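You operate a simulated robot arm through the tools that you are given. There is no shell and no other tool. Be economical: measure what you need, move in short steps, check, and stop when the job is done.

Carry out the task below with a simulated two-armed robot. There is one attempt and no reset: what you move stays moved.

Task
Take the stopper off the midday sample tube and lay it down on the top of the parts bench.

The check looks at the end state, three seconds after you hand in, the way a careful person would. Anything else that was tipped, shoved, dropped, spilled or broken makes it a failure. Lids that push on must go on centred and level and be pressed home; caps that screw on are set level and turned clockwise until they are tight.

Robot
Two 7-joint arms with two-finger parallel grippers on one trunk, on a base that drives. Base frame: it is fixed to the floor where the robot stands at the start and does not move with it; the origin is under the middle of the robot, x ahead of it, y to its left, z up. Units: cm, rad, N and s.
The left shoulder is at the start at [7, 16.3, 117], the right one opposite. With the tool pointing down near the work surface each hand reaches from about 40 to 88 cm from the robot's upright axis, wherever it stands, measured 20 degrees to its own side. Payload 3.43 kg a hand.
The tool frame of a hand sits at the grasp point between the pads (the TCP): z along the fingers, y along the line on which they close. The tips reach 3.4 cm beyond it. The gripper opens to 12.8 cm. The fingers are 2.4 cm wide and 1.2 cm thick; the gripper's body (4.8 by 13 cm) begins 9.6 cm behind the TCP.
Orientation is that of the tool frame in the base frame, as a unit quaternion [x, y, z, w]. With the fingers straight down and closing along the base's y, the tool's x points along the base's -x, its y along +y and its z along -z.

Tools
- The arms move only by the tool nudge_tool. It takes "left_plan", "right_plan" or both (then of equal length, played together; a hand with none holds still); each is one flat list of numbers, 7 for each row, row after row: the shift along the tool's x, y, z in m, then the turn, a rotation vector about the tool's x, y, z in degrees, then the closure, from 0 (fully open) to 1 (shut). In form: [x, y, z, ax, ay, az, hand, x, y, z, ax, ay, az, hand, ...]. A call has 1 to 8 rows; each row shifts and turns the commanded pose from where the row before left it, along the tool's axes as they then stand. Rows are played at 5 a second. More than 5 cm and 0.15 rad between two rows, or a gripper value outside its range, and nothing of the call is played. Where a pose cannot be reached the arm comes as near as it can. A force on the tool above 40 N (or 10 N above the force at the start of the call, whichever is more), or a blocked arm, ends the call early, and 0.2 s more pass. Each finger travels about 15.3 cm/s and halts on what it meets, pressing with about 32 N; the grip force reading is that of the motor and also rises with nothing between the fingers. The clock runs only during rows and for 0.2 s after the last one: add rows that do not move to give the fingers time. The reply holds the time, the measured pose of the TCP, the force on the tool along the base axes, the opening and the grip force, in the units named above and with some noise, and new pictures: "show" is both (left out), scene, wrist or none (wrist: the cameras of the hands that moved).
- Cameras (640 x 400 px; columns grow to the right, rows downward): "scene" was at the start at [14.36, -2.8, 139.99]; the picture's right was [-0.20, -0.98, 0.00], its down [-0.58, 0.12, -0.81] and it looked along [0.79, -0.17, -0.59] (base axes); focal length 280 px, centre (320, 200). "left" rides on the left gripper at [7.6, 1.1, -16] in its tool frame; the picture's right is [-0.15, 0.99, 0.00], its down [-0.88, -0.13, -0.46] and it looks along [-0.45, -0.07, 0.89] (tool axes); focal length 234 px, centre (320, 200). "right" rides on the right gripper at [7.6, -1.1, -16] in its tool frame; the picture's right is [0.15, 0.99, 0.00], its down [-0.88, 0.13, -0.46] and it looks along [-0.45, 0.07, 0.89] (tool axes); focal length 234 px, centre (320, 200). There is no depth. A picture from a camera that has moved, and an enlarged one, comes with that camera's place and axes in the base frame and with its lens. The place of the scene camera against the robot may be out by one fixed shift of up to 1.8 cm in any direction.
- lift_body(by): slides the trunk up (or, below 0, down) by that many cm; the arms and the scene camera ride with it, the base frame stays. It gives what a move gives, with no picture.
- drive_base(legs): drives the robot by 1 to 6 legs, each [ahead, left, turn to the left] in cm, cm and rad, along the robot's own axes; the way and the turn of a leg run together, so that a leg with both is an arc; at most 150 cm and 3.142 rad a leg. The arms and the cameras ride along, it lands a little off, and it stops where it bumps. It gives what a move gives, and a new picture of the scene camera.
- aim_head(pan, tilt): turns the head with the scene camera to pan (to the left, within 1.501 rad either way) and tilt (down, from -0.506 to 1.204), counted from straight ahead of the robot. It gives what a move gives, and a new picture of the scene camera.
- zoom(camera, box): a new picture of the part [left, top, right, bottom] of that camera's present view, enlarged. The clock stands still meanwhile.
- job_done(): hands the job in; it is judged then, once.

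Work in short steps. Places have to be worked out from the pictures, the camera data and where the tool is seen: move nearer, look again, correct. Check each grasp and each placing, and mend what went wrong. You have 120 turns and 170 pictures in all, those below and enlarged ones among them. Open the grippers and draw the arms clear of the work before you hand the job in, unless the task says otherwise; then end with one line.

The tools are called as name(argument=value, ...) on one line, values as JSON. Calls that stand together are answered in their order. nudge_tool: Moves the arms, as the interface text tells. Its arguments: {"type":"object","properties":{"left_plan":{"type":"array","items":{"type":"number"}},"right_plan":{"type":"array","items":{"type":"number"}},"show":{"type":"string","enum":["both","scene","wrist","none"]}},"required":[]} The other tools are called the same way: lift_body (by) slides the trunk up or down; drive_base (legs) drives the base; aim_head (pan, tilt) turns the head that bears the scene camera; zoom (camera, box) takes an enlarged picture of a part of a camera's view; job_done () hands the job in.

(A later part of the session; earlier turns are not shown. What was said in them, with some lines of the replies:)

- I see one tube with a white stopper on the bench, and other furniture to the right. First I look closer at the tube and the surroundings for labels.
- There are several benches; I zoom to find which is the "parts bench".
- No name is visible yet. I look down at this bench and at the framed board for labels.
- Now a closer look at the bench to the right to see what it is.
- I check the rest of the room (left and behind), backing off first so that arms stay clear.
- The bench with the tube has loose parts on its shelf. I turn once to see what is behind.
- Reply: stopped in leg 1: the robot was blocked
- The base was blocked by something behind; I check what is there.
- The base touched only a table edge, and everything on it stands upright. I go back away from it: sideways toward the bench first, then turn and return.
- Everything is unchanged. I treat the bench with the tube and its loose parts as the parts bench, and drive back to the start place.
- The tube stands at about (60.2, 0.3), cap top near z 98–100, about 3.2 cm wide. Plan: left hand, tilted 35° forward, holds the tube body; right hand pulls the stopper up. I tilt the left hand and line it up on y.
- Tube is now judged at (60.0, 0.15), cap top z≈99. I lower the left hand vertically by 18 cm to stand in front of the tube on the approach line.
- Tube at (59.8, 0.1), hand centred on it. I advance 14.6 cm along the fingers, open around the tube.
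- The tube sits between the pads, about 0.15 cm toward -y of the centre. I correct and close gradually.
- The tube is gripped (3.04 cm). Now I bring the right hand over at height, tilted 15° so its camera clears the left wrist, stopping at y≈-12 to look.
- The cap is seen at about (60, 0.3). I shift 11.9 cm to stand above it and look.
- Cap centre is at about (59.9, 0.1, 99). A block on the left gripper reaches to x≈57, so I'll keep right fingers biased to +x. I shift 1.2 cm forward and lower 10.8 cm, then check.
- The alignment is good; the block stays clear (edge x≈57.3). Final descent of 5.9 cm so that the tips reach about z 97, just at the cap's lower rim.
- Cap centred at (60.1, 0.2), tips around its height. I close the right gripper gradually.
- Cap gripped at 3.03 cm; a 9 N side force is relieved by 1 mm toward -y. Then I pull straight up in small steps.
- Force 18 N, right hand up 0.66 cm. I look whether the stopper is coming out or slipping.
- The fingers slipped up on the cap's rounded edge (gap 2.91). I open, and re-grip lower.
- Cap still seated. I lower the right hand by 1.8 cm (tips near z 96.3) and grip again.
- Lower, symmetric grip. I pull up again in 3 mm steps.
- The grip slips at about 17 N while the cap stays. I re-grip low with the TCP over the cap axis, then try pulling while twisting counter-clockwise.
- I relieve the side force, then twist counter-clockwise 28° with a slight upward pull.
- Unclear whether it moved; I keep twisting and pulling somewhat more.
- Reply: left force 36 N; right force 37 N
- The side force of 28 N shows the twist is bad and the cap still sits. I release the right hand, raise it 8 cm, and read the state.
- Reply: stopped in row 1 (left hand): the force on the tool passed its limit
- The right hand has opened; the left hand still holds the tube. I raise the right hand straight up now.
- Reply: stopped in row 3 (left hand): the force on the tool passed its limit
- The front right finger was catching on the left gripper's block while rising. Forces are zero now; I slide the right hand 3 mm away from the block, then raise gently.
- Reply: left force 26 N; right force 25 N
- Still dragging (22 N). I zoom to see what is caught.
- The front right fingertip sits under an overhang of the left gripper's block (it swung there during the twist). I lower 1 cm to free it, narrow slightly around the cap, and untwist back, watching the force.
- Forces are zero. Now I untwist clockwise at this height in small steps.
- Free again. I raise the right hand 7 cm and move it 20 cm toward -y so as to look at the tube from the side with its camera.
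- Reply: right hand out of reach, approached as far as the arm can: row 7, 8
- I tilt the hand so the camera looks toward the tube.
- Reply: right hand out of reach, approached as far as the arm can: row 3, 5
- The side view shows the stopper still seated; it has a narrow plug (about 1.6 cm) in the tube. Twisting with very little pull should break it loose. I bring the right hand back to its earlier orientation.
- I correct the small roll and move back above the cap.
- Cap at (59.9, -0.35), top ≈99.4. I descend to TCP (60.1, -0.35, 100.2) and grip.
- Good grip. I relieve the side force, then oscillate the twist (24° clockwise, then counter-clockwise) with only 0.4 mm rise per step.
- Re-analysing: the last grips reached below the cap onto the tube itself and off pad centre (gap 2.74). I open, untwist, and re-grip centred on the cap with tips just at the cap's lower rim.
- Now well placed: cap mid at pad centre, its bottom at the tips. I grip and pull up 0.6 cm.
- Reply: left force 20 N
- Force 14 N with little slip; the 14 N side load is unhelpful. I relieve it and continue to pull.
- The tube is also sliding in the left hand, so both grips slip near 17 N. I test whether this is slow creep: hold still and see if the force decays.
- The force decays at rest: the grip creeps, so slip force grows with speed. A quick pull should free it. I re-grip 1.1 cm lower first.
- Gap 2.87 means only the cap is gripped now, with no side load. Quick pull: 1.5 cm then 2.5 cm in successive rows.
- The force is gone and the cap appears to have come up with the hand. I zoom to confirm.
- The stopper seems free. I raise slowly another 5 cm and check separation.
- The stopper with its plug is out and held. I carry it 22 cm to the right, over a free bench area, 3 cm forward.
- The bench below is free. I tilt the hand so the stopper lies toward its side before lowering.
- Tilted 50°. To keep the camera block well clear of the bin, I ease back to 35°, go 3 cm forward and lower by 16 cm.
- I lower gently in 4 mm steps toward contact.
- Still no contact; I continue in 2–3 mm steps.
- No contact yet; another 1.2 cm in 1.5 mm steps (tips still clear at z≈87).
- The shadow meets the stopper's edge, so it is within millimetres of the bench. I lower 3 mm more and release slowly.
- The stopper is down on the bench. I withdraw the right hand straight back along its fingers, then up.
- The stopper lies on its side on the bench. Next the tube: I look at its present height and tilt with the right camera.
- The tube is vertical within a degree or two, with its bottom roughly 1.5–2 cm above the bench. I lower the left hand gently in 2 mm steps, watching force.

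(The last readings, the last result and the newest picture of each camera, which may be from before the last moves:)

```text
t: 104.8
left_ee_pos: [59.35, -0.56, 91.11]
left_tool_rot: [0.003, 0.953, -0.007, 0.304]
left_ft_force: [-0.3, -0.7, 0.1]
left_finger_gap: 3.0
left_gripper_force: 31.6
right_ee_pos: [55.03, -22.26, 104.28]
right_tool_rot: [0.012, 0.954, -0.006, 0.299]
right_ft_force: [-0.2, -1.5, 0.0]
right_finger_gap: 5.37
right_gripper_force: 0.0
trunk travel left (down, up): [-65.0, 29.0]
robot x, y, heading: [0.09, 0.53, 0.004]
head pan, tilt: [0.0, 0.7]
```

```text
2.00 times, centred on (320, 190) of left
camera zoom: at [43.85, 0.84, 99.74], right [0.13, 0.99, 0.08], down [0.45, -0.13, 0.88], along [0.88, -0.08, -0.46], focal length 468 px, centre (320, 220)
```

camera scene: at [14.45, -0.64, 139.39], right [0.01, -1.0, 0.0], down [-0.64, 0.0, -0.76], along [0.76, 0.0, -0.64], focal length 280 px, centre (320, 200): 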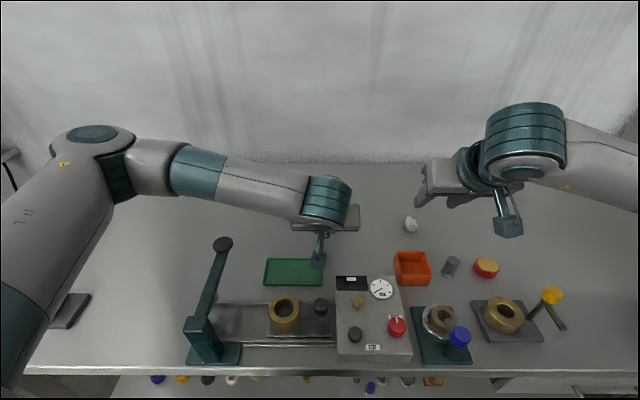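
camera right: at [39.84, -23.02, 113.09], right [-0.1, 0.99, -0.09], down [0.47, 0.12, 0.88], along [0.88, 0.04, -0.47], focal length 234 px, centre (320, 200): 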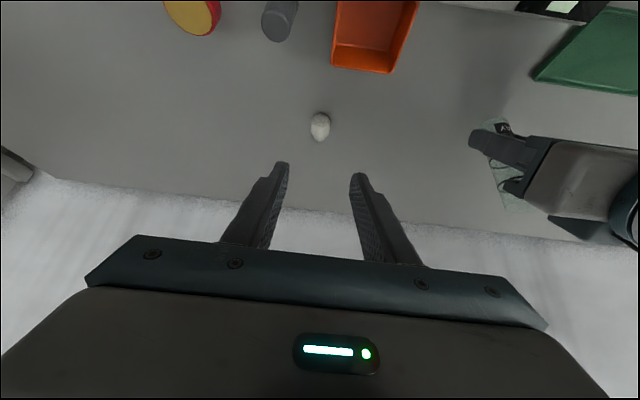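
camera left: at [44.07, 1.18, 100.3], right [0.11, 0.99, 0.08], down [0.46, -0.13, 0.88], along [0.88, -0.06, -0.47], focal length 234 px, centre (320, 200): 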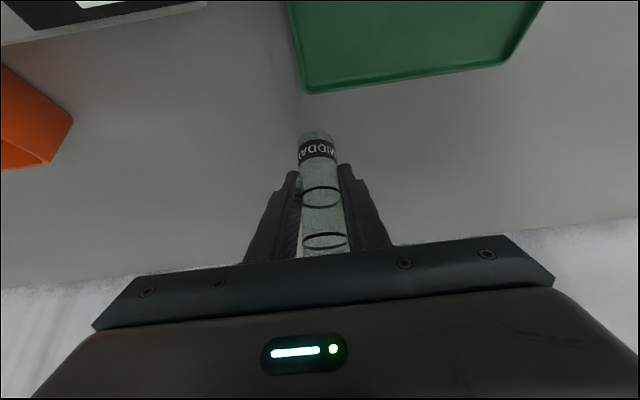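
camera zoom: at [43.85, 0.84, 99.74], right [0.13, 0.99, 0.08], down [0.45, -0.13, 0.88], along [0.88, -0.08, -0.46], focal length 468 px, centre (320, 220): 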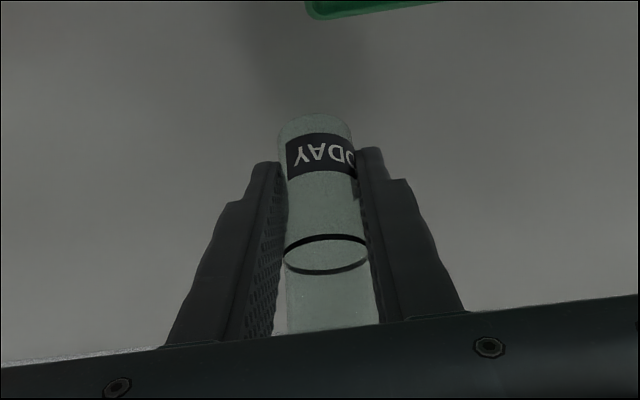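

Bottom is now about 1.5 cm above the bench and the fingertips are also about that. I continue down in 2 mm steps until something touches.

nudge_tool(left_plan=[0.0011, 0, 0.0016, 0, 0, 0, 0.85, 0.0011, 0, 0.0016, 0, 0, 0, 0.85, 0.0011, 0, 0.0016, 0, 0, 0, 0.85, 0.0011, 0, 0.0016, 0, 0, 0, 0.85, 0.0006, 0, 0.0008, 0, 0, 0, 0.85, 0.0006, 0, 0.0008, 0, 0, 0, 0.85], show="none")

zoom(camera="right", box=[440, 60, 640, 220])

zoom(camera="left", box=[220, 90, 420, 290])

```text
t: 106.2
left_ee_pos: [59.22, -0.54, 90.36]
left_tool_rot: [0.001, 0.953, -0.006, 0.304]
left_ft_force: [-0.2, 0.2, -0.8]
left_finger_gap: 3.03
left_gripper_force: 32.3
right_ee_pos: [54.97, -22.26, 104.44]
right_tool_rot: [0.012, 0.954, -0.006, 0.299]
right_ft_force: [-0.4, 0.0, 0.5]
right_finger_gap: 5.38
right_gripper_force: 0.1
trunk travel left (down, up): [-65.0, 29.0]
robot x, y, heading: [0.46, 0.32, 0.006]
head pan, tilt: [0.0, 0.7]
```

```text
2.50 times, centred on (540, 140) of right
camera zoom: at [39.82, -23.0, 113.08], right [-0.1, 0.99, -0.09], down [0.47, 0.12, 0.88], along [0.88, 0.04, -0.47], focal length 585 px, centre (-230, 350)
```

zoom: 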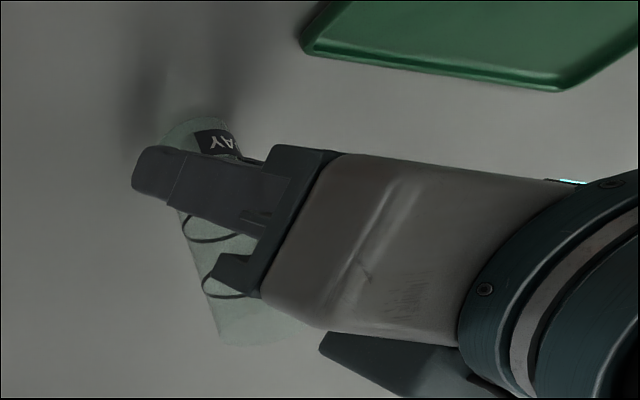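

```text
2.00 times, centred on (320, 190) of left
camera zoom: at [43.87, 0.86, 98.8], right [0.13, 0.99, 0.07], down [0.45, -0.12, 0.88], along [0.88, -0.08, -0.46], focal length 468 px, centre (320, 220)
```

zoom: 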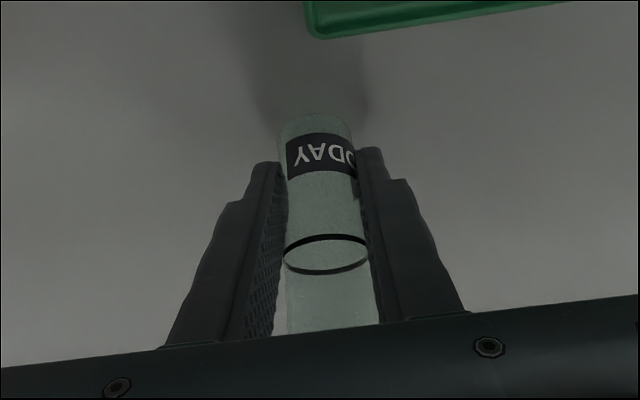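

Still free. I go on in 1 mm steps.

nudge_tool(left_plan=[0.0006, 0, 0.0008, 0, 0, 0, 0.85, 0.0006, 0, 0.0008, 0, 0, 0, 0.85, 0.0006, 0, 0.0008, 0, 0, 0, 0.85, 0.0006, 0, 0.0008, 0, 0, 0, 0.85, 0.0006, 0, 0.0008, 0, 0, 0, 0.85], show="none")

zoom(camera="left", box=[220, 90, 420, 290])

```text
t: 107.4
left_ee_pos: [59.37, -0.49, 90.1]
left_tool_rot: [0.002, 0.952, -0.007, 0.306]
left_ft_force: [0.8, 0.4, 17.9]
left_finger_gap: 3.0
left_gripper_force: 32.0
right_ee_pos: [55.0, -22.27, 104.58]
right_tool_rot: [0.012, 0.954, -0.006, 0.3]
right_ft_force: [0.2, -0.6, 0.2]
right_finger_gap: 5.37
right_gripper_force: 0.1
trunk travel left (down, up): [-65.0, 29.0]
robot x, y, heading: [0.3, 0.19, 0.005]
head pan, tilt: [0.0, 0.7]
```

```text
2.00 times, centred on (320, 190) of left
camera zoom: at [43.79, 0.85, 98.49], right [0.13, 0.99, 0.07], down [0.45, -0.12, 0.89], along [0.89, -0.08, -0.46], focal length 468 px, centre (320, 220)
```

zoom: 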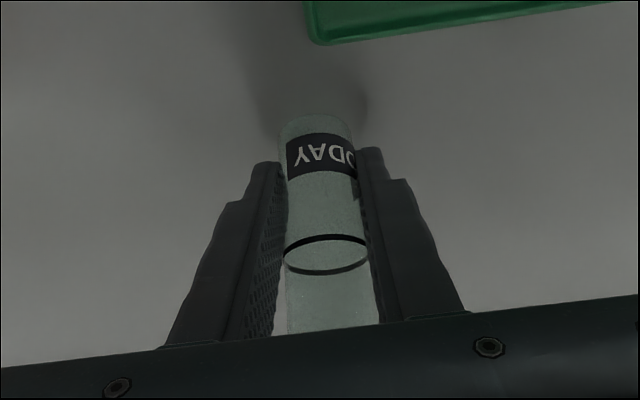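

Contact at 18 N. I hold to see whether it decays (tube creeping) or stays (fingers on the bench).

nudge_tool(left_plan=[0, 0, 0, 0, 0, 0, 0.85, 0, 0, 0, 0, 0, 0, 0.85, 0, 0, 0, 0, 0, 0, 0.85, 0, 0, 0, 0, 0, 0, 0.85, 0, 0, 0, 0, 0, 0, 0.85], show="none")

zoom(camera="right", box=[480, 100, 560, 160])

```text
t: 108.6
left_ee_pos: [59.17, -0.5, 89.7]
left_tool_rot: [0.002, 0.953, -0.006, 0.304]
left_ft_force: [3.7, -0.9, 16.5]
left_finger_gap: 3.0
left_gripper_force: 31.7
right_ee_pos: [55.05, -22.34, 104.43]
right_tool_rot: [0.012, 0.954, -0.005, 0.3]
right_ft_force: [-0.1, 0.1, -0.3]
right_finger_gap: 5.39
right_gripper_force: 0.0
trunk travel left (down, up): [-65.0, 29.0]
robot x, y, heading: [-0.03, 0.6, 0.007]
head pan, tilt: [0.0, 0.7]
```

```text
6.67 times, centred on (520, 130) of right
camera zoom: at [39.71, -23.01, 113.12], right [-0.1, 0.99, -0.09], down [0.47, 0.12, 0.88], along [0.88, 0.04, -0.47], focal length 1561 px, centre (-1013, 667)
```

zoom: 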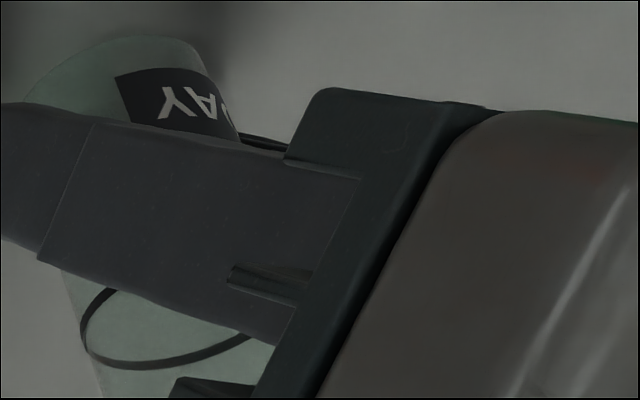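

The hand settled lower, so the tube is standing on the bench and creeping in the grip. I ease off 1 mm and re-read.

nudge_tool(left_plan=[-0.0006, 0, -0.0008, 0, 0, 0, 0.85, 0, 0, 0, 0, 0, 0, 0.85, 0, 0, 0, 0, 0, 0, 0.85], show="none")

```text
t: 109.4
left_ee_pos: [59.18, -0.5, 89.97]
left_tool_rot: [0.003, 0.953, -0.006, 0.304]
left_ft_force: [0.2, -0.7, 8.9]
left_finger_gap: 3.02
left_gripper_force: 32.1
right_ee_pos: [55.02, -22.38, 104.51]
right_tool_rot: [0.012, 0.954, -0.007, 0.3]
right_ft_force: [0.4, 0.1, -0.5]
right_finger_gap: 5.34
right_gripper_force: 0.1
trunk travel left (down, up): [-65.0, 29.0]
robot x, y, heading: [-0.15, 0.29, 0.006]
head pan, tilt: [0.0, 0.7]
```

8.9 N remains, tube still supported. I open slowly so it settles upright.

nudge_tool(left_plan=[0, 0, 0, 0, 0, 0, 0.77, 0, 0, 0, 0, 0, 0, 0.765, 0, 0, 0, 0, 0, 0, 0.76, 0, 0, 0, 0, 0, 0, 0.755, 0, 0, 0, 0, 0, 0, 0.75, 0, 0, 0, 0, 0, 0, 0.74, 0, 0, 0, 0, 0, 0, 0.73], show="wrist")

zoom(camera="right", box=[440, 60, 640, 220])

```text
t: 111.0
left_ee_pos: [59.3, -0.57, 89.86]
left_tool_rot: [0.002, 0.953, -0.006, 0.304]
left_ft_force: [0.1, 0.3, -0.2]
left_finger_gap: 3.46
left_gripper_force: 0.1
right_ee_pos: [55.17, -22.28, 104.4]
right_tool_rot: [0.011, 0.954, -0.006, 0.3]
right_ft_force: [0.3, 0.5, 0.4]
right_finger_gap: 5.36
right_gripper_force: 0.0
trunk travel left (down, up): [-65.0, 29.0]
robot x, y, heading: [-0.1, 0.46, 0.008]
head pan, tilt: [0.0, 0.7]
camera left: at [43.86, 0.85, 98.39], right [0.13, 0.99, 0.08], down [0.45, -0.13, 0.88], along [0.88, -0.08, -0.46], focal length 234 px, centre (320, 200)
```

left: 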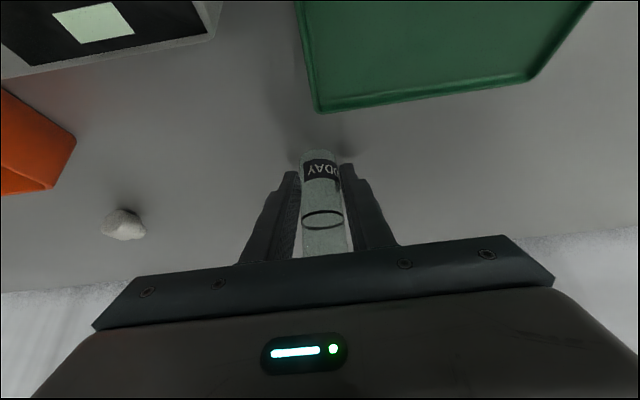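

```text
2.50 times, centred on (540, 140) of right
camera zoom: at [39.82, -22.99, 113.08], right [-0.1, 0.99, -0.09], down [0.47, 0.12, 0.88], along [0.88, 0.04, -0.47], focal length 585 px, centre (-230, 350)
```

zoom: 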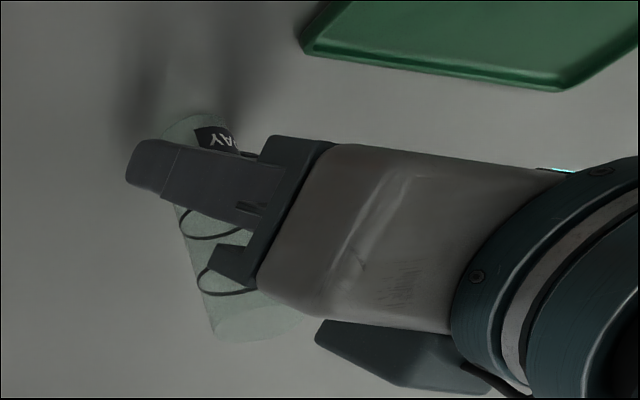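

The tube stands free. I open further, then withdraw the left hand straight back along its fingers.

nudge_tool(left_plan=[0, 0, 0, 0, 0, 0, 0.7, 0, 0, 0, 0, 0, 0, 0.65, 0, 0, 0, 0, 0, 0, 0.58, 0, 0, 0, 0, 0, 0, 0.5, 0, 0, 0, 0, 0, 0, 0.45], show="wrist")

```text
t: 112.2
left_ee_pos: [59.24, -0.56, 89.72]
left_tool_rot: [0.002, 0.953, -0.006, 0.304]
left_ft_force: [0.0, -0.7, -0.9]
left_finger_gap: 7.05
left_gripper_force: 0.0
right_ee_pos: [55.07, -22.28, 104.33]
right_tool_rot: [0.012, 0.954, -0.006, 0.299]
right_ft_force: [-0.8, 0.0, -0.5]
right_finger_gap: 5.36
right_gripper_force: 0.1
trunk travel left (down, up): [-65.0, 29.0]
robot x, y, heading: [0.06, 0.42, 0.007]
head pan, tilt: [0.0, 0.7]
camera left: at [43.86, 0.85, 98.39], right [0.13, 0.99, 0.08], down [0.45, -0.13, 0.88], along [0.88, -0.08, -0.46], focal length 234 px, centre (320, 200)
```

left: 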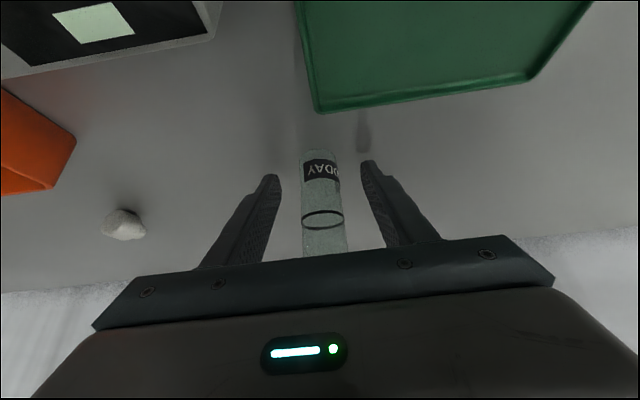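

Clear on both sides. Withdraw 16 cm back.

nudge_tool(left_plan=[0, 0, -0.02, 0, 0, 0, 0.45, 0, 0, -0.035, 0, 0, 0, 0.45, 0, 0, -0.035, 0, 0, 0, 0.45, 0, 0, -0.035, 0, 0, 0, 0.45, 0, 0, -0.035, 0, 0, 0, 0.45, 0, 0, 0, 0, 0, 0, 0.45], show="wrist")

zoom(camera="right", box=[440, 60, 640, 220])

```text
t: 113.6
left_ee_pos: [50.07, -0.28, 102.91]
left_tool_rot: [0.002, 0.953, -0.006, 0.304]
left_ft_force: [0.0, 0.5, 1.4]
left_finger_gap: 7.05
left_gripper_force: 0.0
right_ee_pos: [55.05, -22.31, 104.43]
right_tool_rot: [0.011, 0.954, -0.006, 0.299]
right_ft_force: [0.3, 0.3, 0.9]
right_finger_gap: 5.39
right_gripper_force: 0.2
trunk travel left (down, up): [-65.0, 29.0]
robot x, y, heading: [-0.01, 0.14, 0.004]
head pan, tilt: [0.0, 0.7]
camera left: at [34.65, 1.08, 111.39], right [0.13, 0.99, 0.07], down [0.45, -0.13, 0.88], along [0.88, -0.08, -0.46], focal length 234 px, centre (320, 200)
```

left: 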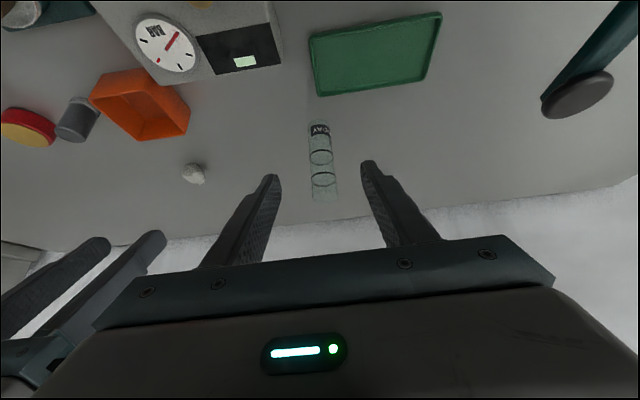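

```text
2.50 times, centred on (540, 140) of right
camera zoom: at [39.87, -22.97, 113.06], right [-0.1, 0.99, -0.09], down [0.47, 0.12, 0.88], along [0.88, 0.04, -0.47], focal length 585 px, centre (-230, 350)
```

zoom: 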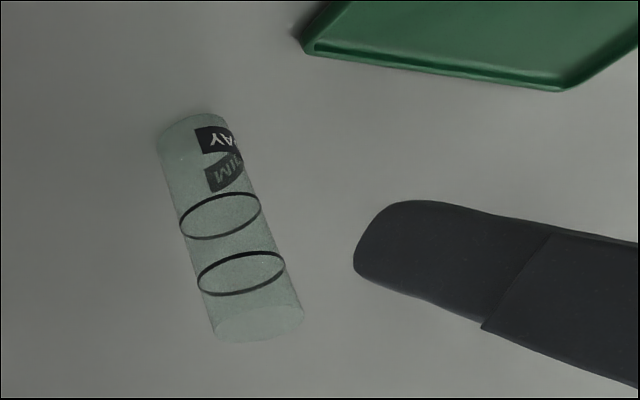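

The tube stands upright and open, the stopper lies on the bench. I raise both arms clear with open grippers.

nudge_tool(left_plan=[-0.0258, 0, -0.0369, 0, 0, 0, 0.3, -0.0258, 0, -0.0369, 0, 0, 0, 0.2, -0.0258, 0, -0.0369, 0, 0, 0, 0.1, -0.0258, 0, -0.0369, 0, 0, 0, 0, 0, 0, 0, 0, 0, 0, 0], right_plan=[-0.0258, 0, -0.0369, 0, 0, 0, 0.5, -0.0258, 0, -0.0369, 0, 0, 0, 0.4, -0.0258, 0, -0.0369, 0, 0, 0, 0.4, -0.0258, 0, -0.0369, 0, 0, 0, 0.3, 0, 0, 0, 0, 0, 0, 0.3], show="scene")

zoom(camera="scene", box=[180, 190, 580, 390])

```text
t: 114.8
left_ee_pos: [50.04, -0.21, 120.83]
left_tool_rot: [0.002, 0.953, -0.005, 0.303]
left_ft_force: [-0.1, -0.4, -1.1]
left_finger_gap: 12.83
left_gripper_force: 0.0
right_ee_pos: [55.37, -22.1, 122.51]
right_tool_rot: [0.011, 0.954, -0.006, 0.299]
right_ft_force: [0.0, -0.2, 0.4]
right_finger_gap: 8.95
right_gripper_force: 0.1
trunk travel left (down, up): [-65.0, 29.0]
robot x, y, heading: [-0.18, 0.24, 0.01]
head pan, tilt: [0.0, 0.7]
camera scene: at [14.49, -0.67, 139.38], right [0.01, -1.0, 0.0], down [-0.64, 0.0, -0.76], along [0.76, 0.01, -0.65], focal length 280 px, centre (320, 200)
```

scene: 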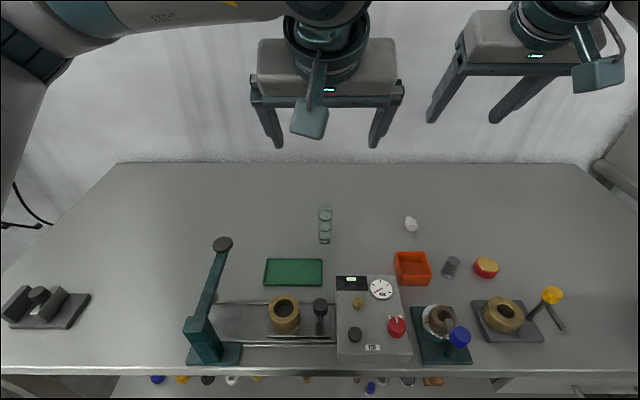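

```text
1.60 times, centred on (380, 290) of scene
camera zoom: at [14.49, -0.67, 139.38], right [0.01, -1.0, 0.0], down [-0.64, 0.0, -0.76], along [0.76, 0.01, -0.65], focal length 447 px, centre (224, 56)
```

zoom: 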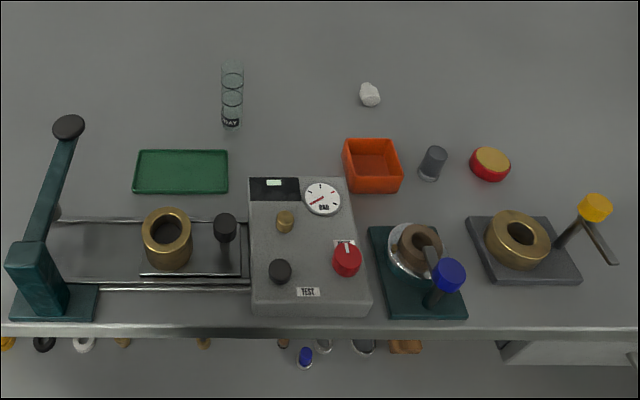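

Everything else is in place. The tube stands open and upright, the stopper lies on the bench top, and both arms are clear, so I hand the job in.

job_done()

```text
The job is handed in.
```

The stopper is off the midday tube and lies on its side on top of the bench. The tube stands open and upright within about a centimetre of where it was. No bench was labelled, so I took the one the tube stood on, with loose parts on its shelf, to be the parts bench. While looking round I backed lightly into a table edge behind the robot, and everything on it stayed upright.
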